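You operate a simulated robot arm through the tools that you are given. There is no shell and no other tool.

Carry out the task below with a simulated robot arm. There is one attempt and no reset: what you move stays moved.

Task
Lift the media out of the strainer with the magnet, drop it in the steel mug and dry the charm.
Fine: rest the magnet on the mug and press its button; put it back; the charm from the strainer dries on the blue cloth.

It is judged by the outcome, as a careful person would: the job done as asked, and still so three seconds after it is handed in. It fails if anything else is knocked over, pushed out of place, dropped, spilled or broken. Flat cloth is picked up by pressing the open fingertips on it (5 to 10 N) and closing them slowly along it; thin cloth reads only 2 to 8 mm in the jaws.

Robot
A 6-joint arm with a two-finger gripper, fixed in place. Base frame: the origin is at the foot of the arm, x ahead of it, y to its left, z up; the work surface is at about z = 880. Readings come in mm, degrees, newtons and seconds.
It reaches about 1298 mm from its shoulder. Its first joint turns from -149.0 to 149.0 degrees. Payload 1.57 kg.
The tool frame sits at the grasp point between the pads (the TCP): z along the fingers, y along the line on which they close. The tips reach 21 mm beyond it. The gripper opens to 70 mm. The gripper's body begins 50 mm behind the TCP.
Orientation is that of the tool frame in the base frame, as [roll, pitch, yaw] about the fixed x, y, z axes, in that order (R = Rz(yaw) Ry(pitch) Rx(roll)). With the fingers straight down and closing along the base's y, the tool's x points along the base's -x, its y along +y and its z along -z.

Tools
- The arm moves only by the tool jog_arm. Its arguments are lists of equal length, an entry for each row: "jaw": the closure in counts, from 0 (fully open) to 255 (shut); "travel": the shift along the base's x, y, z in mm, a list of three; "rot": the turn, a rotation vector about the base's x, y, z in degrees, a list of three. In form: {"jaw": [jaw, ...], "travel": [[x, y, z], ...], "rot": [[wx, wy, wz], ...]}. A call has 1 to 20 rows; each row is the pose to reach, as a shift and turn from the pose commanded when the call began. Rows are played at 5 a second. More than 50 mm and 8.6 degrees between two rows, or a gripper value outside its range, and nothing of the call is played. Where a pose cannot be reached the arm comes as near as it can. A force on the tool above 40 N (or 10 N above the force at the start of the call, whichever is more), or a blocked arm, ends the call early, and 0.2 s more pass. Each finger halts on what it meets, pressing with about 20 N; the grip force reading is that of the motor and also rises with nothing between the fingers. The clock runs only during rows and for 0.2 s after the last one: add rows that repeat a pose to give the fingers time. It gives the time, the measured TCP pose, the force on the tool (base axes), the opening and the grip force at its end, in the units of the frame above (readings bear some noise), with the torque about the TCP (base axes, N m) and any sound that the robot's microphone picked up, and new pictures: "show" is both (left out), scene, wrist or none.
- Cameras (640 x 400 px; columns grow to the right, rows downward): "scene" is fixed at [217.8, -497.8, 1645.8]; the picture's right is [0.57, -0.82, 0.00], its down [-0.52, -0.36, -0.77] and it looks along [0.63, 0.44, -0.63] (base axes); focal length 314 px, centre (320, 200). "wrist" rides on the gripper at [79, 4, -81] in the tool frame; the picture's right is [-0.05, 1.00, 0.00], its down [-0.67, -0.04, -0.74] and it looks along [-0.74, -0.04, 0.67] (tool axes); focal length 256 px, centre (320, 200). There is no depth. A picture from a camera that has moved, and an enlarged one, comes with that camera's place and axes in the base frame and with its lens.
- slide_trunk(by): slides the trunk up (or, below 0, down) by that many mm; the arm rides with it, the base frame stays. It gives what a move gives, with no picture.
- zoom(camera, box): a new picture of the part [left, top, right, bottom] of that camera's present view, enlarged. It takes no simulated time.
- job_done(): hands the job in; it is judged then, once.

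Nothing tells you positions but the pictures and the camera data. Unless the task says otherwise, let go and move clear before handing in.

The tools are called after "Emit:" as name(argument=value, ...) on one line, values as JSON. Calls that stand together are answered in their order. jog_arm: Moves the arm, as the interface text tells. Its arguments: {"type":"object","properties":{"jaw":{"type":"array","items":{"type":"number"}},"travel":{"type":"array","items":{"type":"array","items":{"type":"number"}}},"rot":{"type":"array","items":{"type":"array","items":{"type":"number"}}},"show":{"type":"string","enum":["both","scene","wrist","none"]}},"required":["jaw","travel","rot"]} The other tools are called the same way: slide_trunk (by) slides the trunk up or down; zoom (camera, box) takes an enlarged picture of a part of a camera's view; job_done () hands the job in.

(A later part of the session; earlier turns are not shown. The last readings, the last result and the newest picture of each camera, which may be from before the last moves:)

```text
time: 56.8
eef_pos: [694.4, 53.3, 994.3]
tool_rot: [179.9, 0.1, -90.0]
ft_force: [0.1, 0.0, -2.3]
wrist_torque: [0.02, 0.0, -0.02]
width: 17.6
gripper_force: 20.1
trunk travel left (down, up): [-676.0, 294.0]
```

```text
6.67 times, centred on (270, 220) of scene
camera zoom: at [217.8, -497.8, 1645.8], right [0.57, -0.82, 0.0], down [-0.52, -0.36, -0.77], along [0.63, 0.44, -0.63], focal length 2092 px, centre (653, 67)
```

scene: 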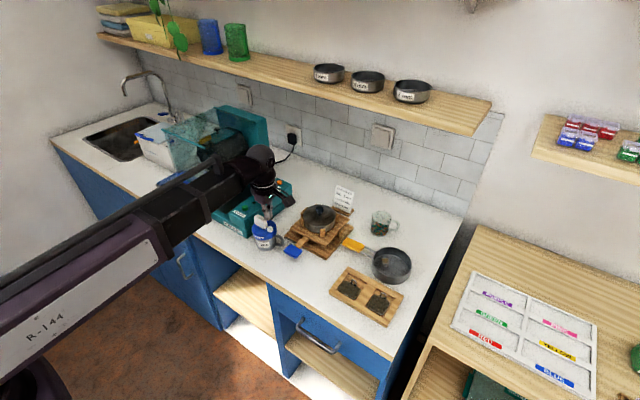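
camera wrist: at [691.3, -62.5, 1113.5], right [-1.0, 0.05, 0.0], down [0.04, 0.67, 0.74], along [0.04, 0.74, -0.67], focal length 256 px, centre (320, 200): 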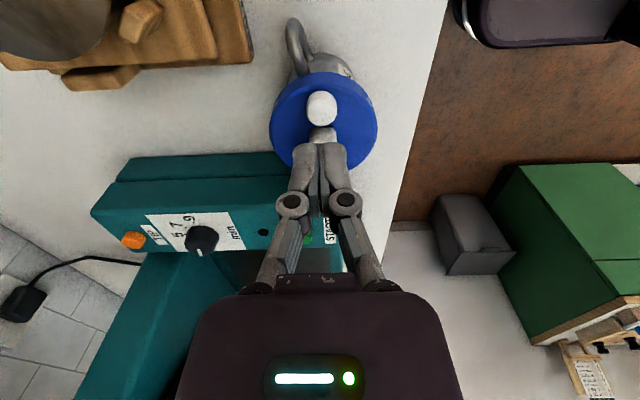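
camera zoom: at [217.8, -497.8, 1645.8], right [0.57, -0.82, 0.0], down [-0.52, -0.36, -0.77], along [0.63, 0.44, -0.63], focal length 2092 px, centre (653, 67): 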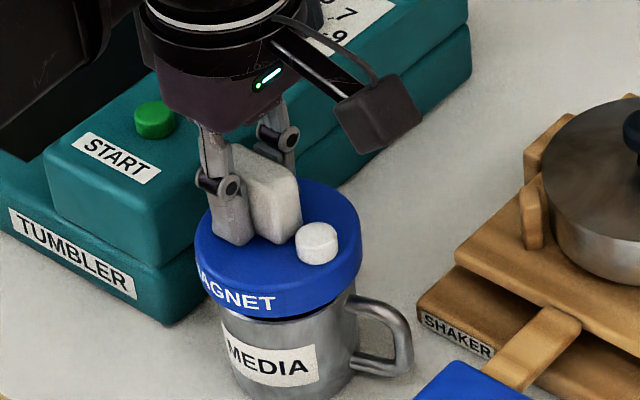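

The magnet lifted off and the mug stayed put. I'm raising and stepping aside to check that the media is in the mug.

Emit:
slide_trunk(by=36)

Emit:
jog_arm(jaw=[200, 200, 200, 200, 200], travel=[[-25, 0, 0], [-50, 0, 0], [-75, 0, 0], [-80, 0, 0], [-80, 0, 0]], rot=[[0, 0, 0], [0, 0, 0], [0, 0, 0], [0, 0, 0], [0, 0, 0]], show="none")

Emit:
zoom(camera="wrist", box=[90, 0, 330, 150])

Emit:
zoom(camera="scene", box=[235, 200, 295, 260])

```text
time: 57.6
eef_pos: [695.9, 53.2, 1031.9]
tool_rot: [-179.9, 0.0, -90.0]
ft_force: [-0.8, 0.0, -2.6]
wrist_torque: [-0.01, 0.0, 0.0]
width: 17.6
gripper_force: 19.8
trunk travel left (down, up): [-712.0, 258.0]
```

```text
time: 58.8
eef_pos: [615.3, 53.7, 1032.8]
tool_rot: [-179.9, 0.0, -90.0]
ft_force: [-0.7, 0.0, -2.1]
wrist_torque: [0.03, 0.0, 0.0]
width: 17.7
gripper_force: 20.1
trunk travel left (down, up): [-712.0, 258.0]
```

```text
2.67 times, centred on (210, 75) of wrist
camera zoom: at [609.6, -25.3, 1112.4], right [-1.0, 0.05, 0.0], down [0.04, 0.67, 0.74], along [0.04, 0.74, -0.67], focal length 683 px, centre (613, 533)
```

zoom: 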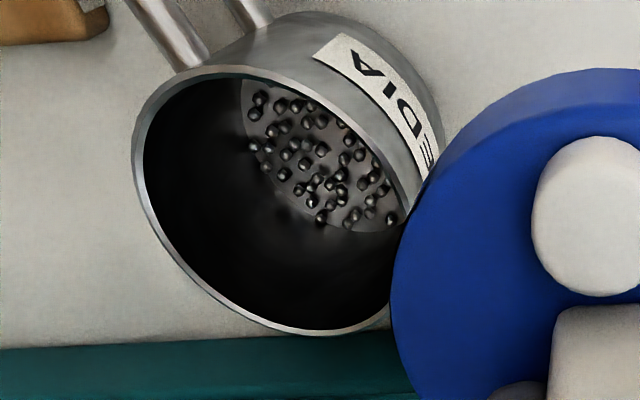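

```text
6.67 times, centred on (265, 230) of scene
camera zoom: at [217.8, -497.8, 1645.8], right [0.57, -0.82, 0.0], down [-0.52, -0.36, -0.77], along [0.63, 0.44, -0.63], focal length 2092 px, centre (687, 0)
```

zoom: 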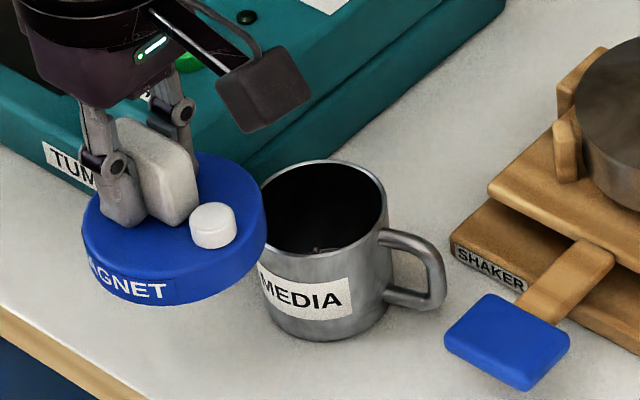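

The media is in the mug. I'm carrying the magnet back, stopping beside the strainer to check for leftover balls.

Emit:
jog_arm(jaw=[200, 200, 200, 200, 200, 200, 200, 200, 200, 200, 200, 200, 200, 200, 200, 200, 200], travel=[[0, -40, 0], [10, -80, 0], [30, -120, 0], [50, -160, 0], [70, -200, 0], [80, -240, 0], [90, -280, 0], [100, -320, 0], [120, -350, 0], [155, -370, 0], [190, -385, 0], [225, -395, 0], [260, -395, 0], [290, -395, 0], [305, -395, 0], [310, -395, 0], [310, -395, 0]], rot=[[0, 0, 0], [0, 0, 0], [0, 0, 0], [0, 0, 0], [0, 0, 0], [0, 0, 0], [0, 0, 0], [0, 0, 0], [0, 0, 0], [0, 0, 0], [0, 0, 0], [0, 0, 0], [0, 0, 0], [0, 0, 0], [0, 0, 0], [0, 0, 0], [0, 0, 0]])

Emit:
zoom(camera="wrist", box=[360, 0, 600, 160])

Emit:
zoom(camera="scene", box=[360, 200, 460, 290])

```text
time: 62.4
eef_pos: [925.0, -340.1, 1031.1]
tool_rot: [179.9, 0.0, -89.9]
ft_force: [-0.1, 0.0, -1.0]
wrist_torque: [0.03, -0.05, 0.01]
width: 17.7
gripper_force: 19.6
out of reach, approached as far as the arm can: row 8
trunk travel left (down, up): [-712.0, 258.0]
camera wrist: at [920.1, -418.9, 1112.2], right [-1.0, 0.05, 0.0], down [0.04, 0.67, 0.74], along [0.04, 0.74, -0.67], focal length 256 px, centre (320, 200)
```

scene: 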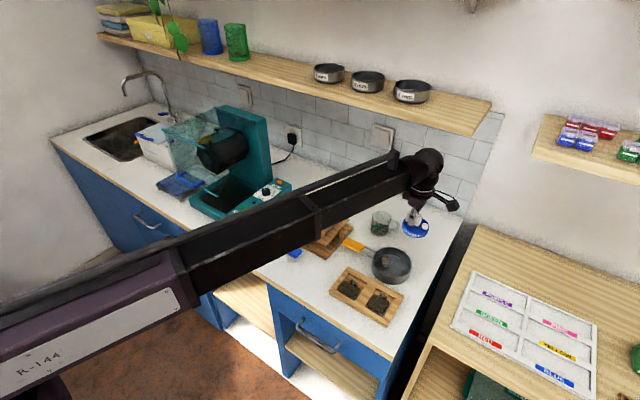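
wrist: 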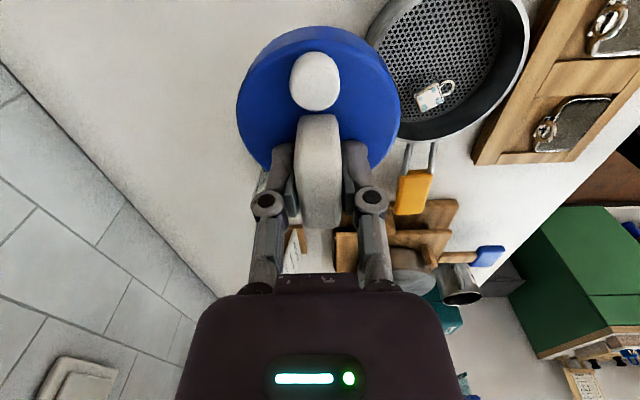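

```text
2.50 times, centred on (480, 80) of wrist
camera zoom: at [920.1, -418.9, 1112.2], right [-1.0, 0.05, 0.0], down [0.04, 0.67, 0.74], along [0.04, 0.74, -0.67], focal length 640 px, centre (-80, 500)
```

zoom: 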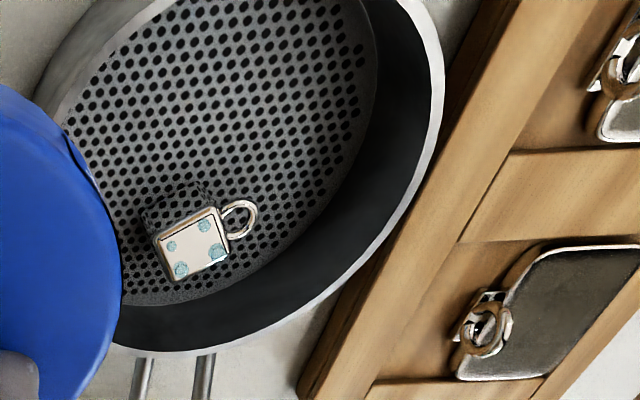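

```text
4.44 times, centred on (410, 245) of scene
camera zoom: at [217.8, -497.8, 1645.8], right [0.57, -0.82, 0.0], down [-0.52, -0.36, -0.77], along [0.63, 0.44, -0.63], focal length 1395 px, centre (-80, 0)
```

zoom: 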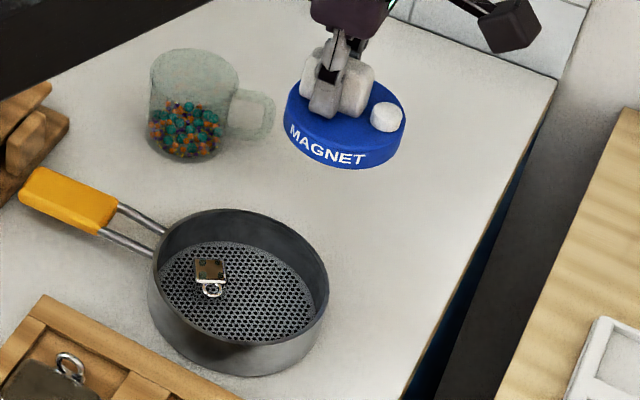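

The strainer holds only the charm. I'm returning the magnet to its original spot, with the TCP at (969.6, -349) and z ≈ 928.

Emit:
slide_trunk(by=-36)

Emit:
jog_arm(jaw=[200, 200, 200, 200], travel=[[20, -4, 0], [40, -8, 0], [44.8, -8.5, 0], [44.8, -8.5, 0]], rot=[[0, 0, 0], [0, 0, 0], [0, 0, 0], [0, 0, 0]], show="none")

Emit:
zoom(camera="wrist", box=[360, 0, 640, 180])

```text
time: 63.2
eef_pos: [924.4, -340.6, 994.6]
tool_rot: [180.0, -0.1, -90.0]
ft_force: [-0.2, -0.4, -2.1]
wrist_torque: [0.03, 0.0, -0.03]
width: 17.7
gripper_force: 20.0
trunk travel left (down, up): [-676.0, 294.0]
```

```text
time: 64.2
eef_pos: [970.2, -347.8, 994.6]
tool_rot: [180.0, 0.1, -90.0]
ft_force: [-0.4, -0.1, -2.2]
wrist_torque: [0.03, -0.02, 0.0]
width: 17.7
gripper_force: 20.0
trunk travel left (down, up): [-676.0, 294.0]
```

```text
2.22 times, centred on (500, 90) of wrist
camera zoom: at [965.0, -426.5, 1076.2], right [-1.0, 0.05, 0.0], down [0.04, 0.67, 0.74], along [0.04, 0.74, -0.67], focal length 569 px, centre (-80, 444)
```

zoom: 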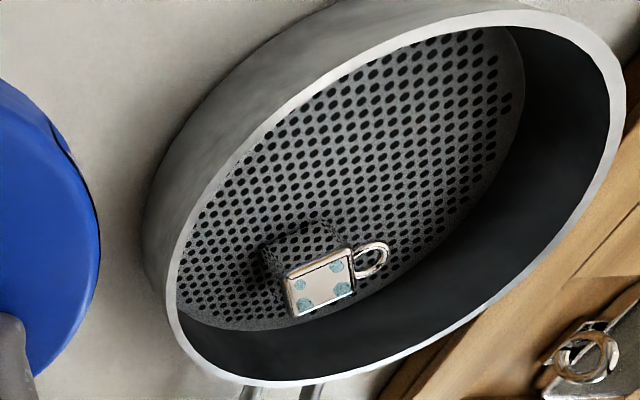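

The strainer is fully clear. I'm lowering the magnet to the bench.

Emit:
slide_trunk(by=-60)

Emit:
slide_trunk(by=-4)

Emit:
slide_trunk(by=-2)

```text
time: 65.2
eef_pos: [970.2, -348.0, 935.9]
tool_rot: [-179.9, -0.1, -90.0]
ft_force: [-0.2, -0.1, -1.9]
wrist_torque: [0.01, 0.01, 0.03]
width: 18.0
gripper_force: 20.2
trunk travel left (down, up): [-616.0, 354.0]
```

```text
time: 65.7
eef_pos: [969.7, -346.8, 931.4]
tool_rot: [-179.9, 0.0, -90.0]
ft_force: [-0.5, -0.3, -1.6]
wrist_torque: [0.01, 0.01, -0.01]
width: 17.6
gripper_force: 20.2
trunk travel left (down, up): [-612.0, 358.0]
```

```text
time: 66.2
eef_pos: [970.0, -348.8, 928.1]
tool_rot: [-180.0, -0.1, -90.1]
ft_force: [-0.8, 0.7, -0.9]
wrist_torque: [0.08, 0.0, 0.0]
width: 17.6
gripper_force: 20.5
trunk travel left (down, up): [-610.0, 360.0]
```

Emit:
slide_trunk(by=-1)

Emit:
zoom(camera="scene", box=[380, 210, 450, 250])

```text
time: 66.7
eef_pos: [969.9, -347.5, 928.2]
tool_rot: [180.0, 0.0, -90.1]
ft_force: [0.7, 0.5, -1.3]
wrist_torque: [-0.03, -0.01, -0.05]
width: 17.7
gripper_force: 20.2
trunk travel left (down, up): [-609.0, 361.0]
```

```text
9.14 times, centred on (415, 230) of scene
camera zoom: at [217.8, -497.8, 1645.8], right [0.57, -0.82, 0.0], down [-0.52, -0.36, -0.77], along [0.63, 0.44, -0.63], focal length 2869 px, centre (-549, -74)
```

zoom: 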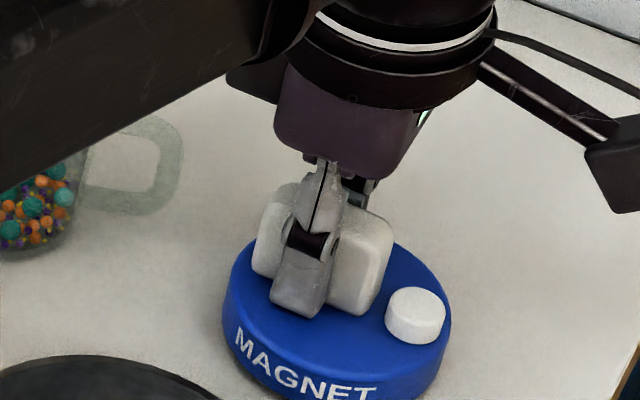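

The position matches the original. I'm going one more mm to seat it.

Emit:
slide_trunk(by=-1)

Emit:
slide_trunk(by=-1)

```text
time: 67.2
eef_pos: [969.7, -347.2, 927.2]
tool_rot: [180.0, 0.0, -90.0]
ft_force: [-0.4, -0.8, -1.4]
wrist_torque: [0.08, -0.01, 0.04]
width: 17.6
gripper_force: 19.6
trunk travel left (down, up): [-608.0, 362.0]
```

```text
time: 67.7
eef_pos: [969.3, -346.2, 927.3]
tool_rot: [179.9, -0.1, -90.2]
ft_force: [1.3, -0.4, 0.2]
wrist_torque: [-0.08, -0.03, 0.02]
width: 17.7
gripper_force: 20.1
trunk travel left (down, up): [-607.0, 363.0]
```

It's seated. I'm releasing the magnet and rising.

Emit:
jog_arm(jaw=[185, 165, 140, 110, 80, 80], travel=[[0, 0, 0], [0, 0, 0], [0, 0, 0], [0, 0, 0], [0, 0, 0], [0, 0, 0]], rot=[[0, 0, 0], [0, 0, 0], [0, 0, 0], [0, 0, 0], [0, 0, 0], [0, 0, 0]], show="none")

Emit:
slide_trunk(by=60)

Emit:
zoom(camera="scene", box=[380, 210, 450, 250])

Emit:
zoom(camera="wrist", box=[420, 0, 640, 150])

```text
time: 69.1
eef_pos: [969.7, -348.0, 926.4]
tool_rot: [-180.0, 0.1, -90.0]
ft_force: [0.1, -0.2, -0.9]
wrist_torque: [-0.01, 0.03, 0.0]
width: 47.9
gripper_force: 0.0
trunk travel left (down, up): [-607.0, 363.0]
```

```text
time: 70.1
eef_pos: [969.8, -347.4, 985.5]
tool_rot: [180.0, -0.1, -90.1]
ft_force: [-0.4, -0.7, 0.4]
wrist_torque: [0.01, 0.0, 0.0]
width: 48.1
gripper_force: 0.1
trunk travel left (down, up): [-667.0, 303.0]
```

```text
9.14 times, centred on (415, 230) of scene
camera zoom: at [217.8, -497.8, 1645.8], right [0.57, -0.82, 0.0], down [-0.52, -0.36, -0.77], along [0.63, 0.44, -0.63], focal length 2869 px, centre (-549, -74)
```

zoom: 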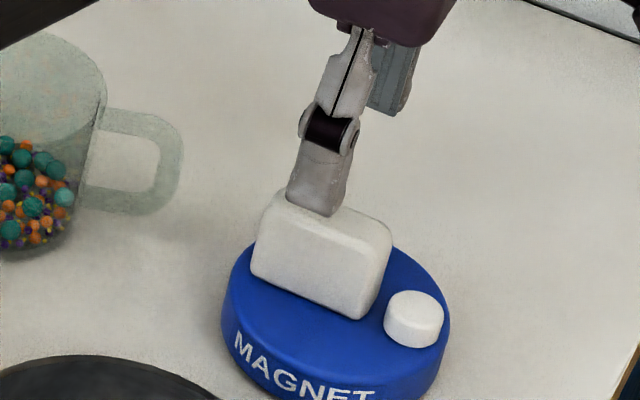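

```text
2.67 times, centred on (530, 75) of wrist
camera zoom: at [964.8, -426.5, 1067.3], right [-1.0, 0.05, 0.0], down [0.04, 0.67, 0.74], along [0.04, 0.74, -0.67], focal length 683 px, centre (-240, 533)
```

zoom: 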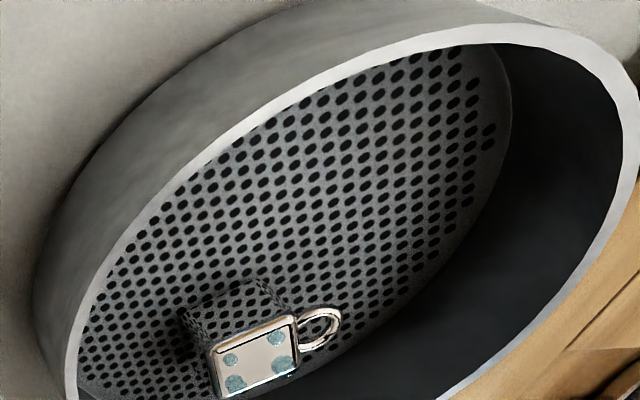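

The magnet is back in place, within about 1.5 mm. Now I'm moving above the strainer to look at the charm.

Emit:
jog_arm(jaw=[80, 80, 80, 80, 80, 80], travel=[[-35, 8, 0], [-70, 16, 0], [-105, 26, 0], [-130, 35, 0], [-136, 38, 0], [-136, 38, 0]], rot=[[0, 0, 0], [0, 0, 0], [0, 0, 0], [0, 0, 0], [0, 0, 0], [0, 0, 0]], show="wrist")

Emit:
zoom(camera="wrist", box=[220, 0, 420, 140])

Emit:
zoom(camera="scene", box=[365, 235, 415, 285])

```text
time: 71.5
eef_pos: [833.3, -312.5, 986.0]
tool_rot: [-179.9, 0.1, -90.0]
ft_force: [0.7, -0.1, -0.5]
wrist_torque: [-0.02, -0.01, -0.01]
width: 47.9
gripper_force: 0.0
trunk travel left (down, up): [-667.0, 303.0]
camera wrist: at [828.9, -390.2, 1067.5], right [-1.0, 0.05, 0.0], down [0.04, 0.67, 0.74], along [0.04, 0.74, -0.67], focal length 256 px, centre (320, 200)
```

wrist: 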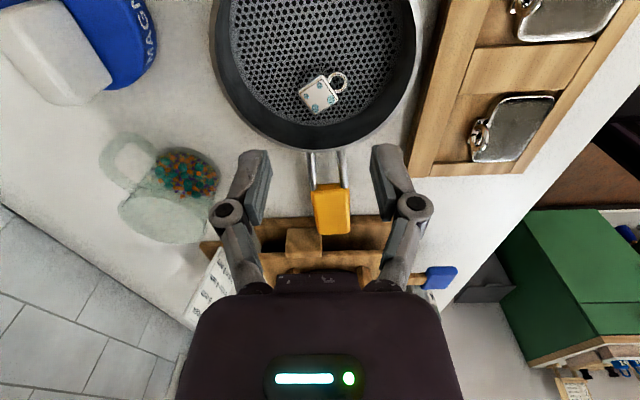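

```text
2.86 times, centred on (320, 70) of wrist
camera zoom: at [828.9, -390.2, 1067.5], right [-1.0, 0.05, 0.0], down [0.04, 0.67, 0.74], along [0.04, 0.74, -0.67], focal length 731 px, centre (320, 571)
```

zoom: 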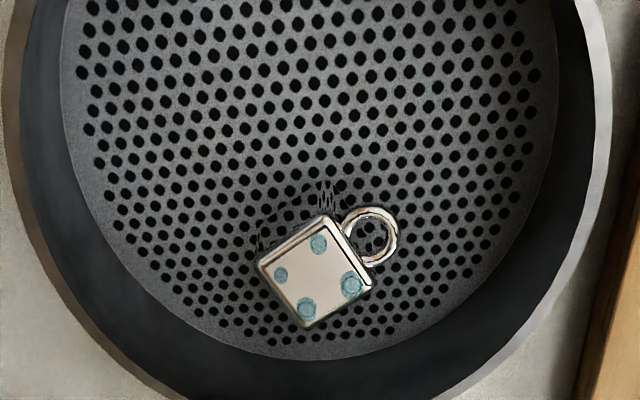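

```text
8.00 times, centred on (390, 260) of scene
camera zoom: at [217.8, -497.8, 1645.8], right [0.57, -0.82, 0.0], down [-0.52, -0.36, -0.77], along [0.63, 0.44, -0.63], focal length 2510 px, centre (-240, -280)
```

zoom: 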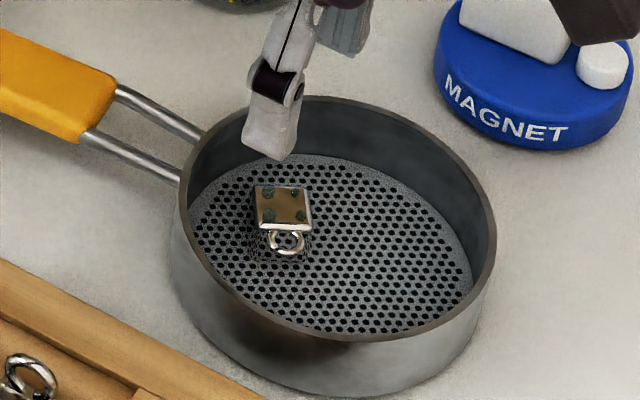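

The charm is a block of about 19.5 mm at (834, -308.5), with its ring toward -x. I'm rotating the gripper -58.5° so it closes on the two plain sides, with the jaw at about 34 mm.

Emit:
jog_arm(jaw=[80, 80, 90, 100, 110, 120, 130, 130, 130], travel=[[0, 1, 0], [0, 2, 0], [0.5, 3, 0], [0.5, 3.5, 0], [0.5, 3.5, 0], [0.5, 3.5, 0], [0.5, 3.5, 0], [0.5, 3.5, 0], [0.5, 3.5, 0]], rot=[[0, 0, -8], [0, 0, -16], [0, 0, -24], [0, 0, -32], [0, 0, -40], [0, 0, -48], [0, 0, -56], [0, 0, -58.5], [0, 0, -58.5]], show="none")

Emit:
slide_trunk(by=-40)

Emit:
zoom(camera="wrist", box=[200, 60, 440, 240])

Emit:
zoom(camera="scene", box=[365, 235, 415, 285])

```text
time: 73.5
eef_pos: [834.3, -306.2, 986.7]
tool_rot: [-180.0, 0.0, -148.6]
ft_force: [0.1, 0.6, -0.8]
wrist_torque: [-0.01, -0.02, 0.03]
width: 34.5
gripper_force: 0.0
trunk travel left (down, up): [-667.0, 303.0]
```

```text
time: 74.4
eef_pos: [833.8, -305.9, 946.3]
tool_rot: [-180.0, 0.0, -148.4]
ft_force: [0.0, 0.0, 0.1]
wrist_torque: [0.01, 0.01, 0.0]
width: 34.2
gripper_force: 0.0
trunk travel left (down, up): [-627.0, 343.0]
```

```text
2.22 times, centred on (320, 150) of wrist
camera zoom: at [763.7, -343.6, 1027.5], right [-0.48, 0.88, 0.0], down [0.59, 0.32, 0.74], along [0.66, 0.35, -0.67], focal length 569 px, centre (320, 311)
```

zoom: 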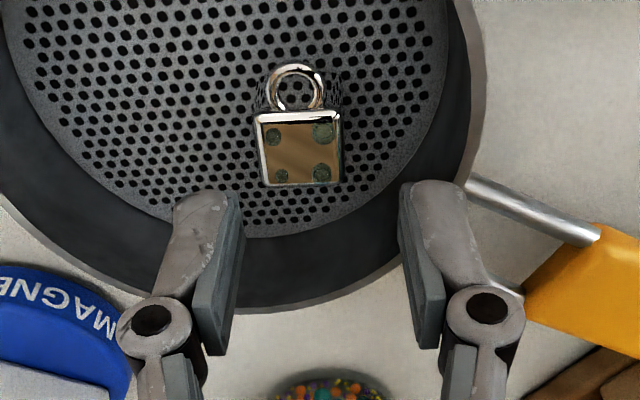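

```text
8.00 times, centred on (390, 260) of scene
camera zoom: at [217.8, -497.8, 1645.8], right [0.57, -0.82, 0.0], down [-0.52, -0.36, -0.77], along [0.63, 0.44, -0.63], focal length 2510 px, centre (-240, -280)
```

zoom: 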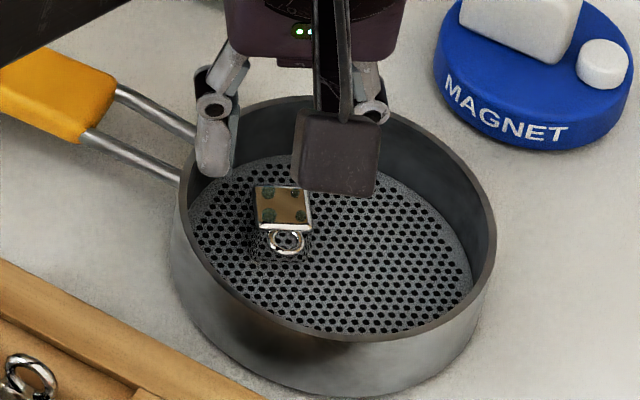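

Triangulating puts the charm top at z ≈ 904, centred at (834, -312). I'm shifting -6 mm in y and lowering partway.

Emit:
jog_arm(jaw=[130, 130, 130], travel=[[0.3, -3, 0], [0.3, -6, 0], [0.3, -6, 0]], rot=[[0, 0, 0], [0, 0, 0], [0, 0, 0]], show="none")

Emit:
slide_trunk(by=-14)

Emit:
zoom(camera="wrist", box=[200, 60, 440, 240])

Emit:
zoom(camera="scene", box=[365, 235, 415, 285])

```text
time: 75.2
eef_pos: [834.2, -312.8, 946.4]
tool_rot: [-179.9, 0.0, -148.6]
ft_force: [0.2, -0.2, -0.4]
wrist_torque: [0.0, 0.01, 0.0]
width: 34.5
gripper_force: 0.0
trunk travel left (down, up): [-627.0, 343.0]
```

```text
time: 75.8
eef_pos: [833.2, -312.7, 932.7]
tool_rot: [-179.9, -0.1, -148.5]
ft_force: [0.2, 0.7, -0.5]
wrist_torque: [0.01, 0.0, -0.01]
width: 34.5
gripper_force: 0.2
trunk travel left (down, up): [-613.0, 357.0]
```

```text
2.22 times, centred on (320, 150) of wrist
camera zoom: at [764.1, -349.6, 1013.5], right [-0.48, 0.88, 0.0], down [0.59, 0.32, 0.74], along [0.66, 0.35, -0.67], focal length 569 px, centre (320, 311)
```

zoom: 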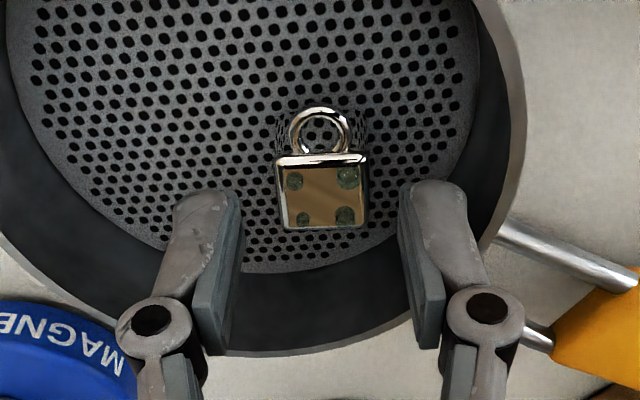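

```text
8.00 times, centred on (390, 260) of scene
camera zoom: at [217.8, -497.8, 1645.8], right [0.57, -0.82, 0.0], down [-0.52, -0.36, -0.77], along [0.63, 0.44, -0.63], focal length 2510 px, centre (-240, -280)
```

zoom: 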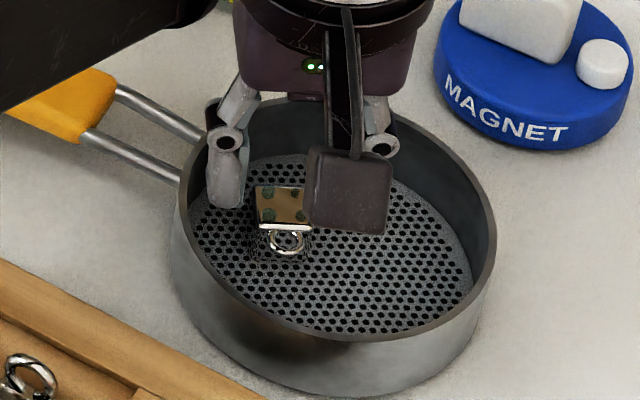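

The charm is centred between the fingers. I'm lowering in small steps and checking the force.

Emit:
slide_trunk(by=-8)

Emit:
slide_trunk(by=-4)

Emit:
zoom(camera="wrist", box=[200, 100, 440, 280])

Emit:
zoom(camera="scene", box=[365, 235, 415, 285])

```text
time: 76.4
eef_pos: [834.0, -313.1, 925.0]
tool_rot: [-180.0, 0.0, -148.5]
ft_force: [0.2, 0.0, -0.1]
wrist_torque: [-0.02, -0.02, 0.0]
width: 34.1
gripper_force: 0.0
trunk travel left (down, up): [-605.0, 365.0]
```

```text
time: 76.9
eef_pos: [835.5, -312.8, 920.3]
tool_rot: [180.0, 0.0, -148.5]
ft_force: [0.3, 0.1, -0.7]
wrist_torque: [0.0, -0.03, 0.01]
width: 34.3
gripper_force: 0.1
trunk travel left (down, up): [-601.0, 369.0]
```

```text
2.22 times, centred on (320, 190) of wrist
camera zoom: at [764.1, -349.7, 1001.5], right [-0.48, 0.88, 0.0], down [0.59, 0.32, 0.74], along [0.66, 0.35, -0.67], focal length 569 px, centre (320, 222)
```

zoom: 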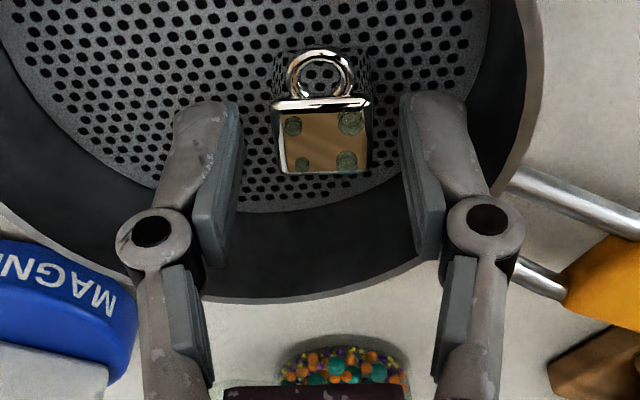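

```text
8.00 times, centred on (390, 260) of scene
camera zoom: at [217.8, -497.8, 1645.8], right [0.57, -0.82, 0.0], down [-0.52, -0.36, -0.77], along [0.63, 0.44, -0.63], focal length 2510 px, centre (-240, -280)
```

zoom: 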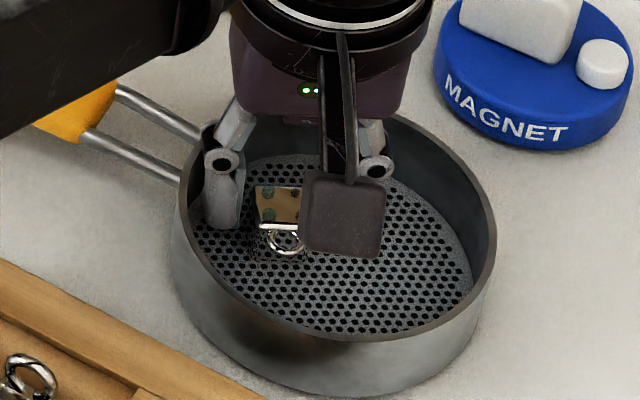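

Still clear, with tips at z ≈ 899. I'm going lower in small steps.

Emit:
slide_trunk(by=-3)

Emit:
slide_trunk(by=-2)

Emit:
slide_trunk(by=-2)

Emit:
zoom(camera="wrist", box=[200, 100, 440, 280])

```text
time: 77.4
eef_pos: [834.5, -313.7, 915.8]
tool_rot: [-179.9, 0.0, -148.5]
ft_force: [0.4, 0.1, -0.3]
wrist_torque: [-0.03, 0.02, -0.01]
width: 34.3
gripper_force: 0.0
trunk travel left (down, up): [-598.0, 372.0]
```

```text
time: 77.9
eef_pos: [834.9, -312.8, 914.1]
tool_rot: [-180.0, -0.1, -148.5]
ft_force: [0.5, -0.3, -0.1]
wrist_torque: [0.0, -0.01, 0.03]
width: 33.9
gripper_force: 0.1
trunk travel left (down, up): [-596.0, 374.0]
```

```text
time: 78.5
eef_pos: [835.1, -311.9, 912.5]
tool_rot: [179.9, 0.0, -148.5]
ft_force: [-0.8, 0.6, -0.4]
wrist_torque: [0.04, -0.01, 0.02]
width: 34.2
gripper_force: 0.0
trunk travel left (down, up): [-594.0, 376.0]
```

```text
2.22 times, centred on (320, 190) of wrist
camera zoom: at [764.2, -349.7, 994.5], right [-0.48, 0.88, 0.0], down [0.59, 0.32, 0.74], along [0.66, 0.35, -0.67], focal length 569 px, centre (320, 222)
```

zoom: 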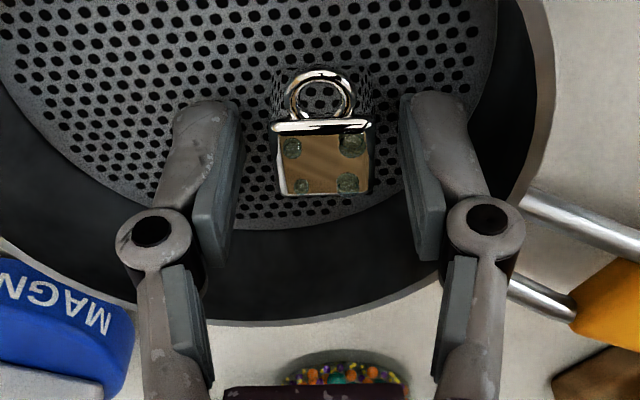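

Tips at z ≈ 891, with the charm between the pads. Closing slowly.

Emit:
jog_arm(jaw=[140, 150, 160, 170, 180, 190, 200, 210, 210, 210], travel=[[0, 0, 0], [0, 0, 0], [0, 0, 0], [0, 0, 0], [0, 0, 0], [0, 0, 0], [0, 0, 0], [0, 0, 0], [0, 0, 0], [0, 0, 0]], rot=[[0, 0, 0], [0, 0, 0], [0, 0, 0], [0, 0, 0], [0, 0, 0], [0, 0, 0], [0, 0, 0], [0, 0, 0], [0, 0, 0], [0, 0, 0]], show="none")

Emit:
zoom(camera="wrist", box=[200, 100, 440, 280])

Emit:
zoom(camera="scene", box=[365, 235, 415, 285])

```text
time: 80.7
eef_pos: [834.7, -311.9, 912.9]
tool_rot: [180.0, 0.0, -148.5]
ft_force: [0.1, 0.0, 1.2]
wrist_torque: [0.01, -0.03, -0.01]
width: 21.1
gripper_force: 19.8
trunk travel left (down, up): [-594.0, 376.0]
```

```text
2.22 times, centred on (320, 190) of wrist
camera zoom: at [764.1, -349.7, 994.5], right [-0.48, 0.88, 0.0], down [0.59, 0.32, 0.74], along [0.66, 0.35, -0.67], focal length 569 px, centre (320, 222)
```

zoom: 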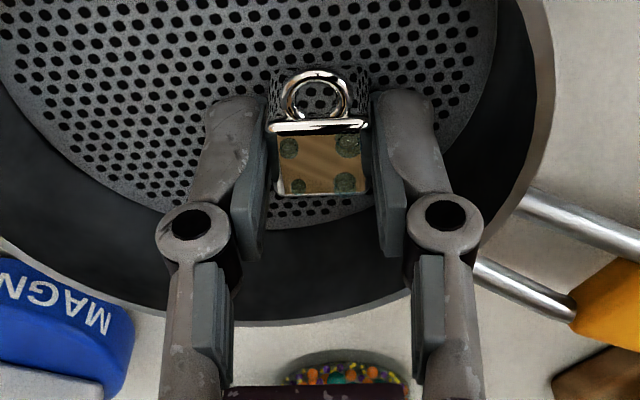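

```text
8.00 times, centred on (390, 260) of scene
camera zoom: at [217.8, -497.8, 1645.8], right [0.57, -0.82, 0.0], down [-0.52, -0.36, -0.77], along [0.63, 0.44, -0.63], focal length 2510 px, centre (-240, -280)
```

zoom: 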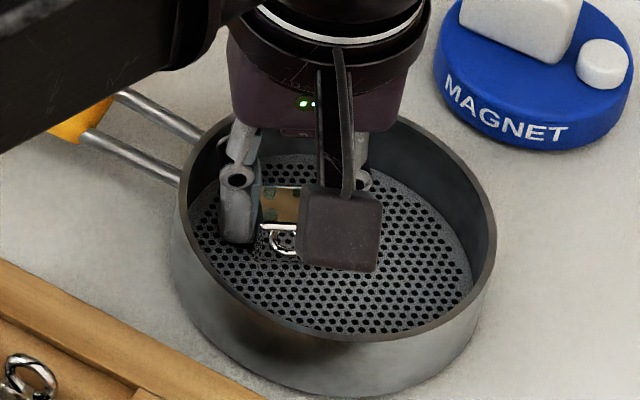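

The charm is gripped at 21 mm. Lifting it.

Emit:
slide_trunk(by=15)

Emit:
zoom(camera="wrist", box=[200, 100, 440, 280])

Emit:
slide_trunk(by=75)

Emit:
zoom(camera="wrist", box=[200, 60, 440, 280])

Emit:
zoom(camera="scene", box=[355, 200, 425, 285])

```text
time: 81.3
eef_pos: [834.1, -311.3, 927.8]
tool_rot: [-180.0, 0.0, -148.6]
ft_force: [-0.1, 0.3, -1.2]
wrist_torque: [0.0, 0.01, -0.03]
width: 21.1
gripper_force: 20.6
trunk travel left (down, up): [-609.0, 361.0]
```

```text
2.22 times, centred on (320, 190) of wrist
camera zoom: at [764.3, -349.7, 1009.4], right [-0.48, 0.88, 0.0], down [0.59, 0.32, 0.74], along [0.65, 0.35, -0.67], focal length 569 px, centre (320, 222)
```

zoom: 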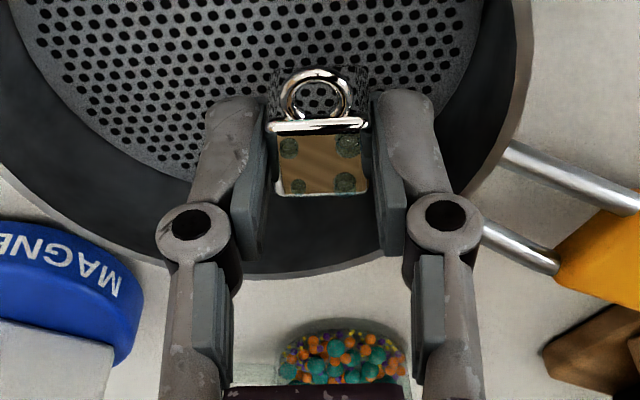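

```text
time: 82.4
eef_pos: [834.7, -311.9, 1002.4]
tool_rot: [179.9, 0.1, -148.5]
ft_force: [0.0, 1.0, -0.4]
wrist_torque: [0.02, -0.01, 0.02]
width: 20.9
gripper_force: 20.6
trunk travel left (down, up): [-684.0, 286.0]
```

```text
1.82 times, centred on (320, 170) of wrist
camera zoom: at [764.3, -349.7, 1084.4], right [-0.48, 0.88, 0.0], down [0.59, 0.32, 0.74], along [0.65, 0.35, -0.67], focal length 465 px, centre (320, 254)
```

zoom: 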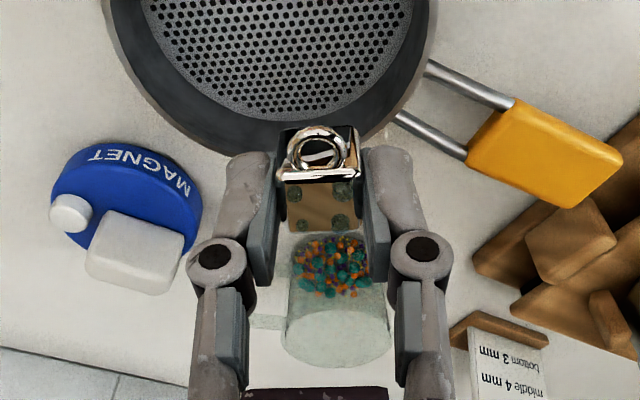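

```text
4.71 times, centred on (390, 242) of scene
camera zoom: at [217.8, -497.8, 1645.8], right [0.57, -0.82, 0.0], down [-0.52, -0.36, -0.77], along [0.63, 0.44, -0.63], focal length 1477 px, centre (-9, 0)
```

zoom: 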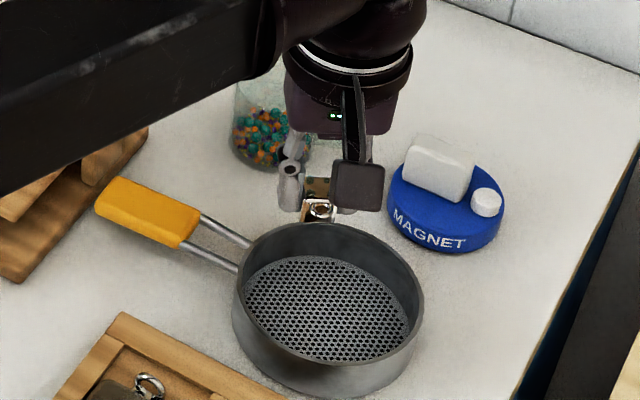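

The charm is held, with its bottom about 26 mm below the TCP. The cloth is centred near (723, 526), so I'm raising the trunk and travelling around the front at full height to avoid the tumbler's glass lid.

Emit:
slide_trunk(by=218)

Emit:
jog_arm(jaw=[210, 210, 210, 210, 210, 210, 210, 210, 210, 210, 210, 210, 210, 210, 210, 210], travel=[[-40, 0, 0], [-80, 0, 0], [-120, 0, 0], [-160, 0, 0], [-200, 0, 0], [-240, 5, 0], [-275, 20, 0], [-290, 55, 0], [-295, 95, 0], [-295, 135, 0], [-295, 175, 0], [-295, 215, 0], [-295, 255, 0], [-295, 295, 0], [-295, 335, 0], [-295, 335, 0]], rot=[[0, 0, -4], [0, 0, -8], [0, 0, -12], [0, 0, -16], [0, 0, -20], [0, 0, -24], [0, 0, -28], [0, 0, -31.5], [0, 0, -31.5], [0, 0, -31.5], [0, 0, -31.5], [0, 0, -31.5], [0, 0, -31.5], [0, 0, -31.5], [0, 0, -31.5], [0, 0, -31.5]], show="scene")

```text
time: 84.7
eef_pos: [835.3, -312.7, 1221.8]
tool_rot: [179.9, 0.0, -148.4]
ft_force: [0.8, -0.2, -0.7]
wrist_torque: [0.03, 0.02, 0.01]
width: 21.2
gripper_force: 20.3
trunk travel left (down, up): [-902.0, 68.0]
```

```text
time: 88.1
eef_pos: [538.0, 22.5, 1221.8]
tool_rot: [-180.0, 0.0, 180.0]
ft_force: [0.3, 0.1, 0.0]
wrist_torque: [-0.04, -0.02, 0.01]
width: 21.2
gripper_force: 20.2
out of reach, approached as far as the arm can: row 2, 3, 9, 13
trunk travel left (down, up): [-902.0, 68.0]
```

scene: 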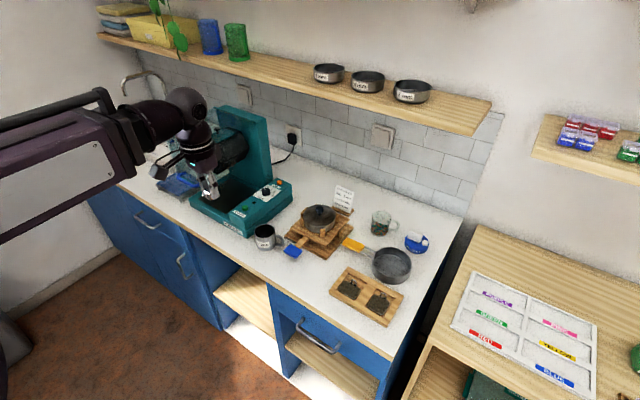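

All fine so far. I'm continuing left to y ≈ 545.

Emit:
jog_arm(jaw=[210, 210, 210, 210, 210, 210, 210, 210, 210, 210, 210, 210, 210, 210], travel=[[0, 40, 0], [0, 80, 0], [0, 120, 0], [0, 160, 0], [0, 200, 0], [0, 240, 0], [0, 280, 0], [0, 320, 0], [0, 360, 0], [0, 400, 0], [0, 440, 0], [0, 480, 0], [0, 520, 0], [0, 520, 0]], rot=[[0, 0, 0], [0, 0, 0], [0, 0, 0], [0, 0, 0], [0, 0, 0], [0, 0, 0], [0, 0, 0], [0, 0, 0], [0, 0, 0], [0, 0, 0], [0, 0, 0], [0, 0, 0], [0, 0, 0], [0, 0, 0]])

Emit:
zoom(camera="wrist", box=[160, 40, 460, 240])

Emit:
zoom(camera="scene", box=[60, 60, 280, 240])

```text
time: 91.1
eef_pos: [539.5, 541.2, 1221.1]
tool_rot: [-179.9, 0.0, 180.0]
ft_force: [-0.4, -0.6, -1.0]
wrist_torque: [0.01, 0.0, 0.0]
width: 21.0
gripper_force: 19.7
out of reach, approached as far as the arm can: row 9, 12, 13
trunk travel left (down, up): [-902.0, 68.0]
camera wrist: at [459.7, 547.7, 1302.7], right [0.05, 1.0, 0.0], down [0.67, -0.04, 0.74], along [0.74, -0.04, -0.67], focal length 256 px, centre (320, 200)
```

scene: 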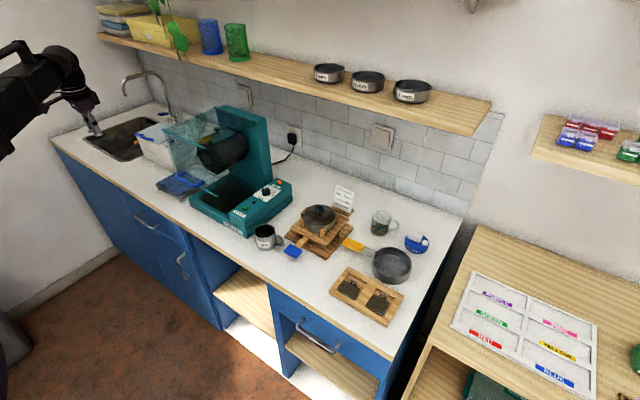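
wrist: 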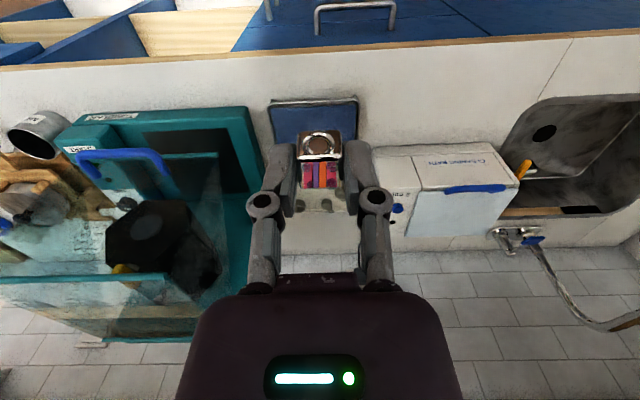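

```text
2.00 times, centred on (310, 140) of wrist
camera zoom: at [459.7, 547.7, 1302.7], right [0.05, 1.0, 0.0], down [0.67, -0.04, 0.74], along [0.74, -0.04, -0.67], focal length 512 px, centre (340, 320)
```

zoom: 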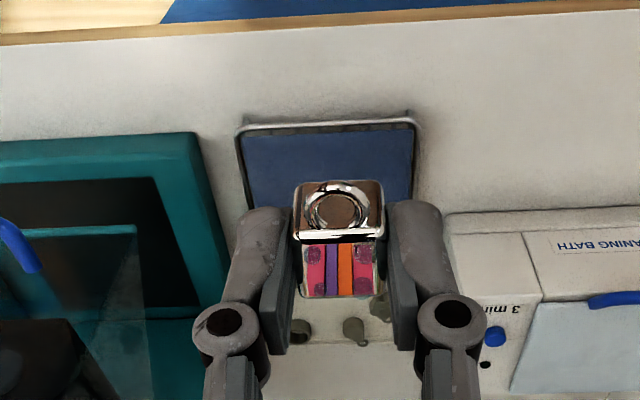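

```text
2.22 times, centred on (170, 150) of scene
camera zoom: at [217.8, -497.8, 1645.8], right [0.57, -0.82, 0.0], down [-0.52, -0.36, -0.77], along [0.63, 0.44, -0.63], focal length 697 px, centre (653, 311)
```

zoom: 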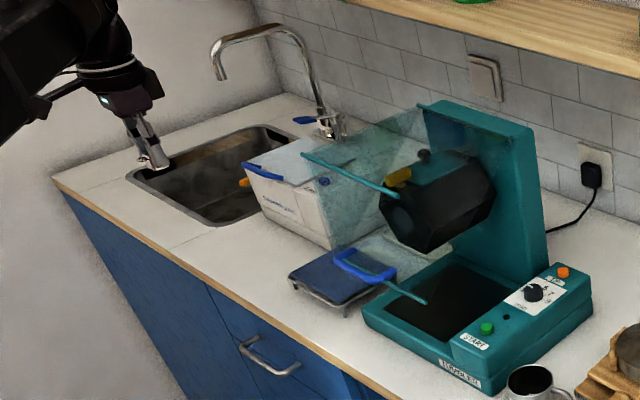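

The cloth spans roughly x 663–781 and y 460–596. I'll place the charm near (697, 556), well away from the tumbler lid, so I'm moving forward at height.

Emit:
jog_arm(jaw=[210, 210, 210, 210, 210, 210], travel=[[35, 4, 0], [70, 8, 0], [105, 12, 0], [140, 15, 0], [157, 15, 0], [157, 15, 0]], rot=[[0, 0, 0], [0, 0, 0], [0, 0, 0], [0, 0, 0], [0, 0, 0], [0, 0, 0]])

Emit:
zoom(camera="wrist", box=[200, 0, 440, 200])

Emit:
zoom(camera="scene", box=[60, 40, 280, 240])

```text
time: 92.5
eef_pos: [698.1, 558.8, 1220.8]
tool_rot: [-180.0, 0.0, 179.9]
ft_force: [0.4, 0.2, -0.2]
wrist_torque: [-0.01, 0.01, -0.01]
width: 20.8
gripper_force: 20.7
trunk travel left (down, up): [-902.0, 68.0]
camera wrist: at [617.4, 562.4, 1302.5], right [0.05, 1.0, 0.0], down [0.67, -0.04, 0.74], along [0.74, -0.04, -0.67], focal length 256 px, centre (320, 200)
```

scene: 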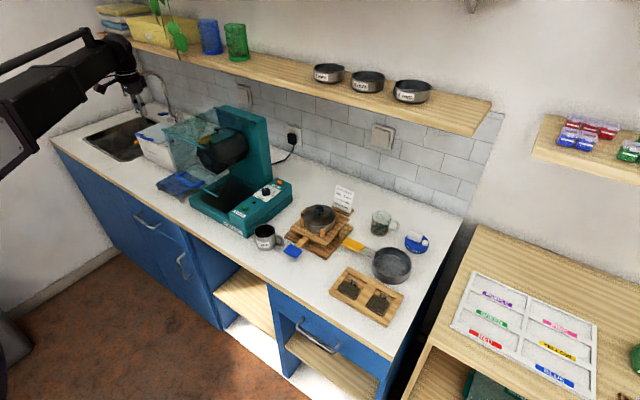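
wrist: 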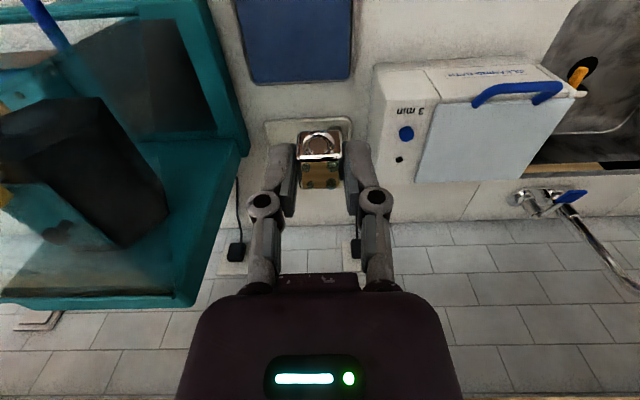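

```text
2.00 times, centred on (320, 100) of wrist
camera zoom: at [617.4, 562.4, 1302.5], right [0.05, 1.0, 0.0], down [0.67, -0.04, 0.74], along [0.74, -0.04, -0.67], focal length 512 px, centre (320, 400)
```

zoom: 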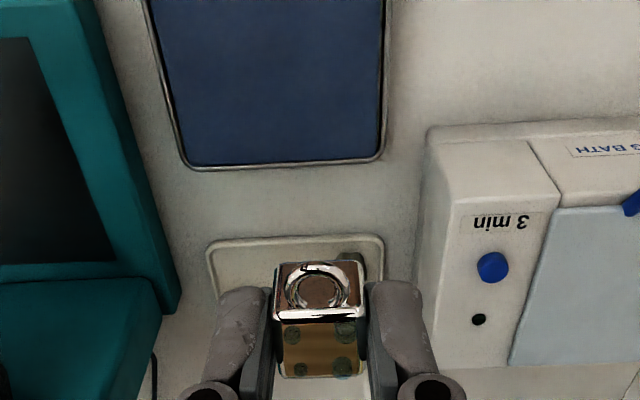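

```text
2.00 times, centred on (170, 140) of scene
camera zoom: at [217.8, -497.8, 1645.8], right [0.57, -0.82, 0.0], down [-0.52, -0.36, -0.77], along [0.63, 0.44, -0.63], focal length 628 px, centre (620, 320)
```

zoom: 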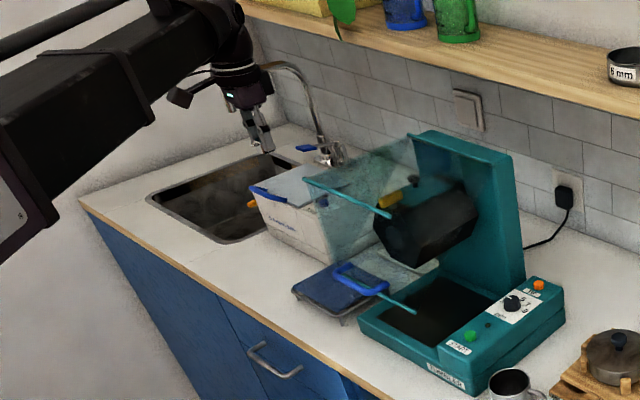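

The cloth's far edge is at x ≈ 781, so the target is well inside. I'm descending in stages.

Emit:
slide_trunk(by=-150)

Emit:
zoom(camera="scene", box=[60, 40, 280, 240])

Emit:
zoom(camera="wrist", box=[0, 0, 640, 400])

```text
time: 94.3
eef_pos: [697.7, 557.8, 1071.2]
tool_rot: [-179.9, 0.1, 179.9]
ft_force: [0.8, 0.0, -1.2]
wrist_torque: [-0.04, 0.0, -0.03]
width: 21.3
gripper_force: 19.4
trunk travel left (down, up): [-752.0, 218.0]
```

```text
2.00 times, centred on (170, 140) of scene
camera zoom: at [217.8, -497.8, 1645.8], right [0.57, -0.82, 0.0], down [-0.52, -0.36, -0.77], along [0.63, 0.44, -0.63], focal length 628 px, centre (620, 320)
```

zoom: 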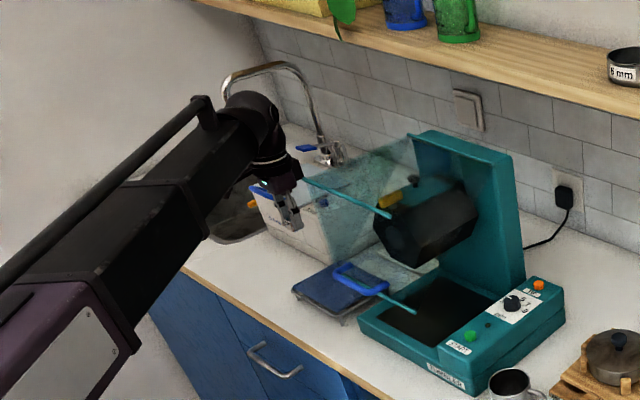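

```text
1.00 times, centred on (320, 200) of wrist (not enlarged: the box is as wide or as high as the picture)
camera zoom: at [617.2, 562.5, 1152.5], right [0.05, 1.0, 0.0], down [0.67, -0.04, 0.74], along [0.74, -0.04, -0.67], focal length 256 px, centre (320, 200)
```

zoom: 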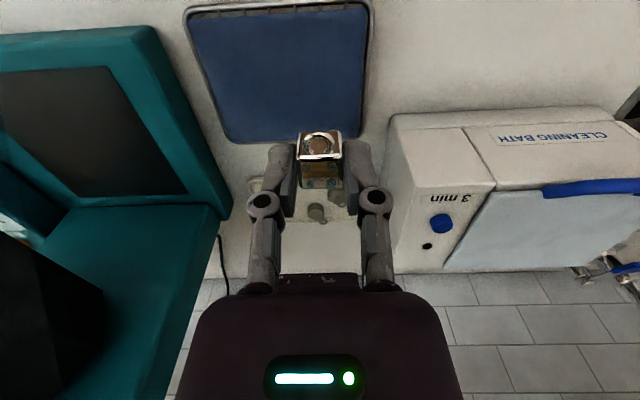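

Clear all around. I'm continuing down.

Emit:
slide_trunk(by=-90)

Emit:
zoom(camera="scene", box=[90, 100, 250, 220])

Emit:
zoom(camera="wrist", box=[180, 0, 460, 240])

```text
time: 95.5
eef_pos: [698.4, 558.3, 980.4]
tool_rot: [-180.0, 0.0, -180.0]
ft_force: [0.4, -0.4, 0.2]
wrist_torque: [0.01, 0.02, 0.0]
width: 20.9
gripper_force: 19.5
trunk travel left (down, up): [-662.0, 308.0]
```

```text
3.33 times, centred on (170, 160) of scene
camera zoom: at [217.8, -497.8, 1645.8], right [0.57, -0.82, 0.0], down [-0.52, -0.36, -0.77], along [0.63, 0.44, -0.63], focal length 1046 px, centre (820, 333)
```

zoom: 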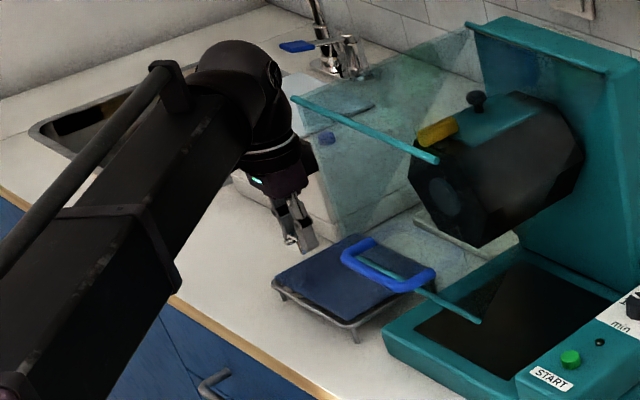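

```text
1.67 times, centred on (320, 120) of wrist
camera zoom: at [617.2, 562.4, 1062.5], right [0.05, 1.0, 0.0], down [0.67, -0.04, 0.74], along [0.74, -0.04, -0.67], focal length 427 px, centre (320, 333)
```

zoom: 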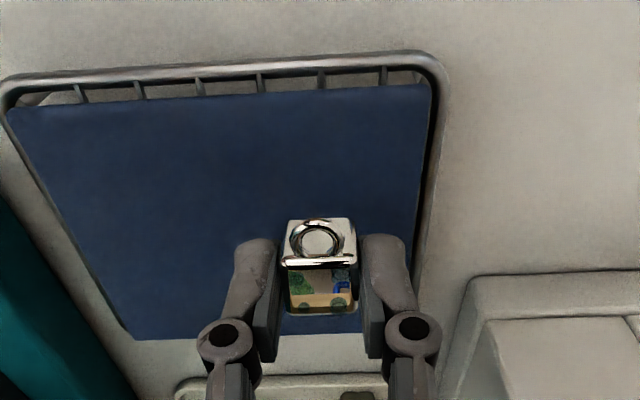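

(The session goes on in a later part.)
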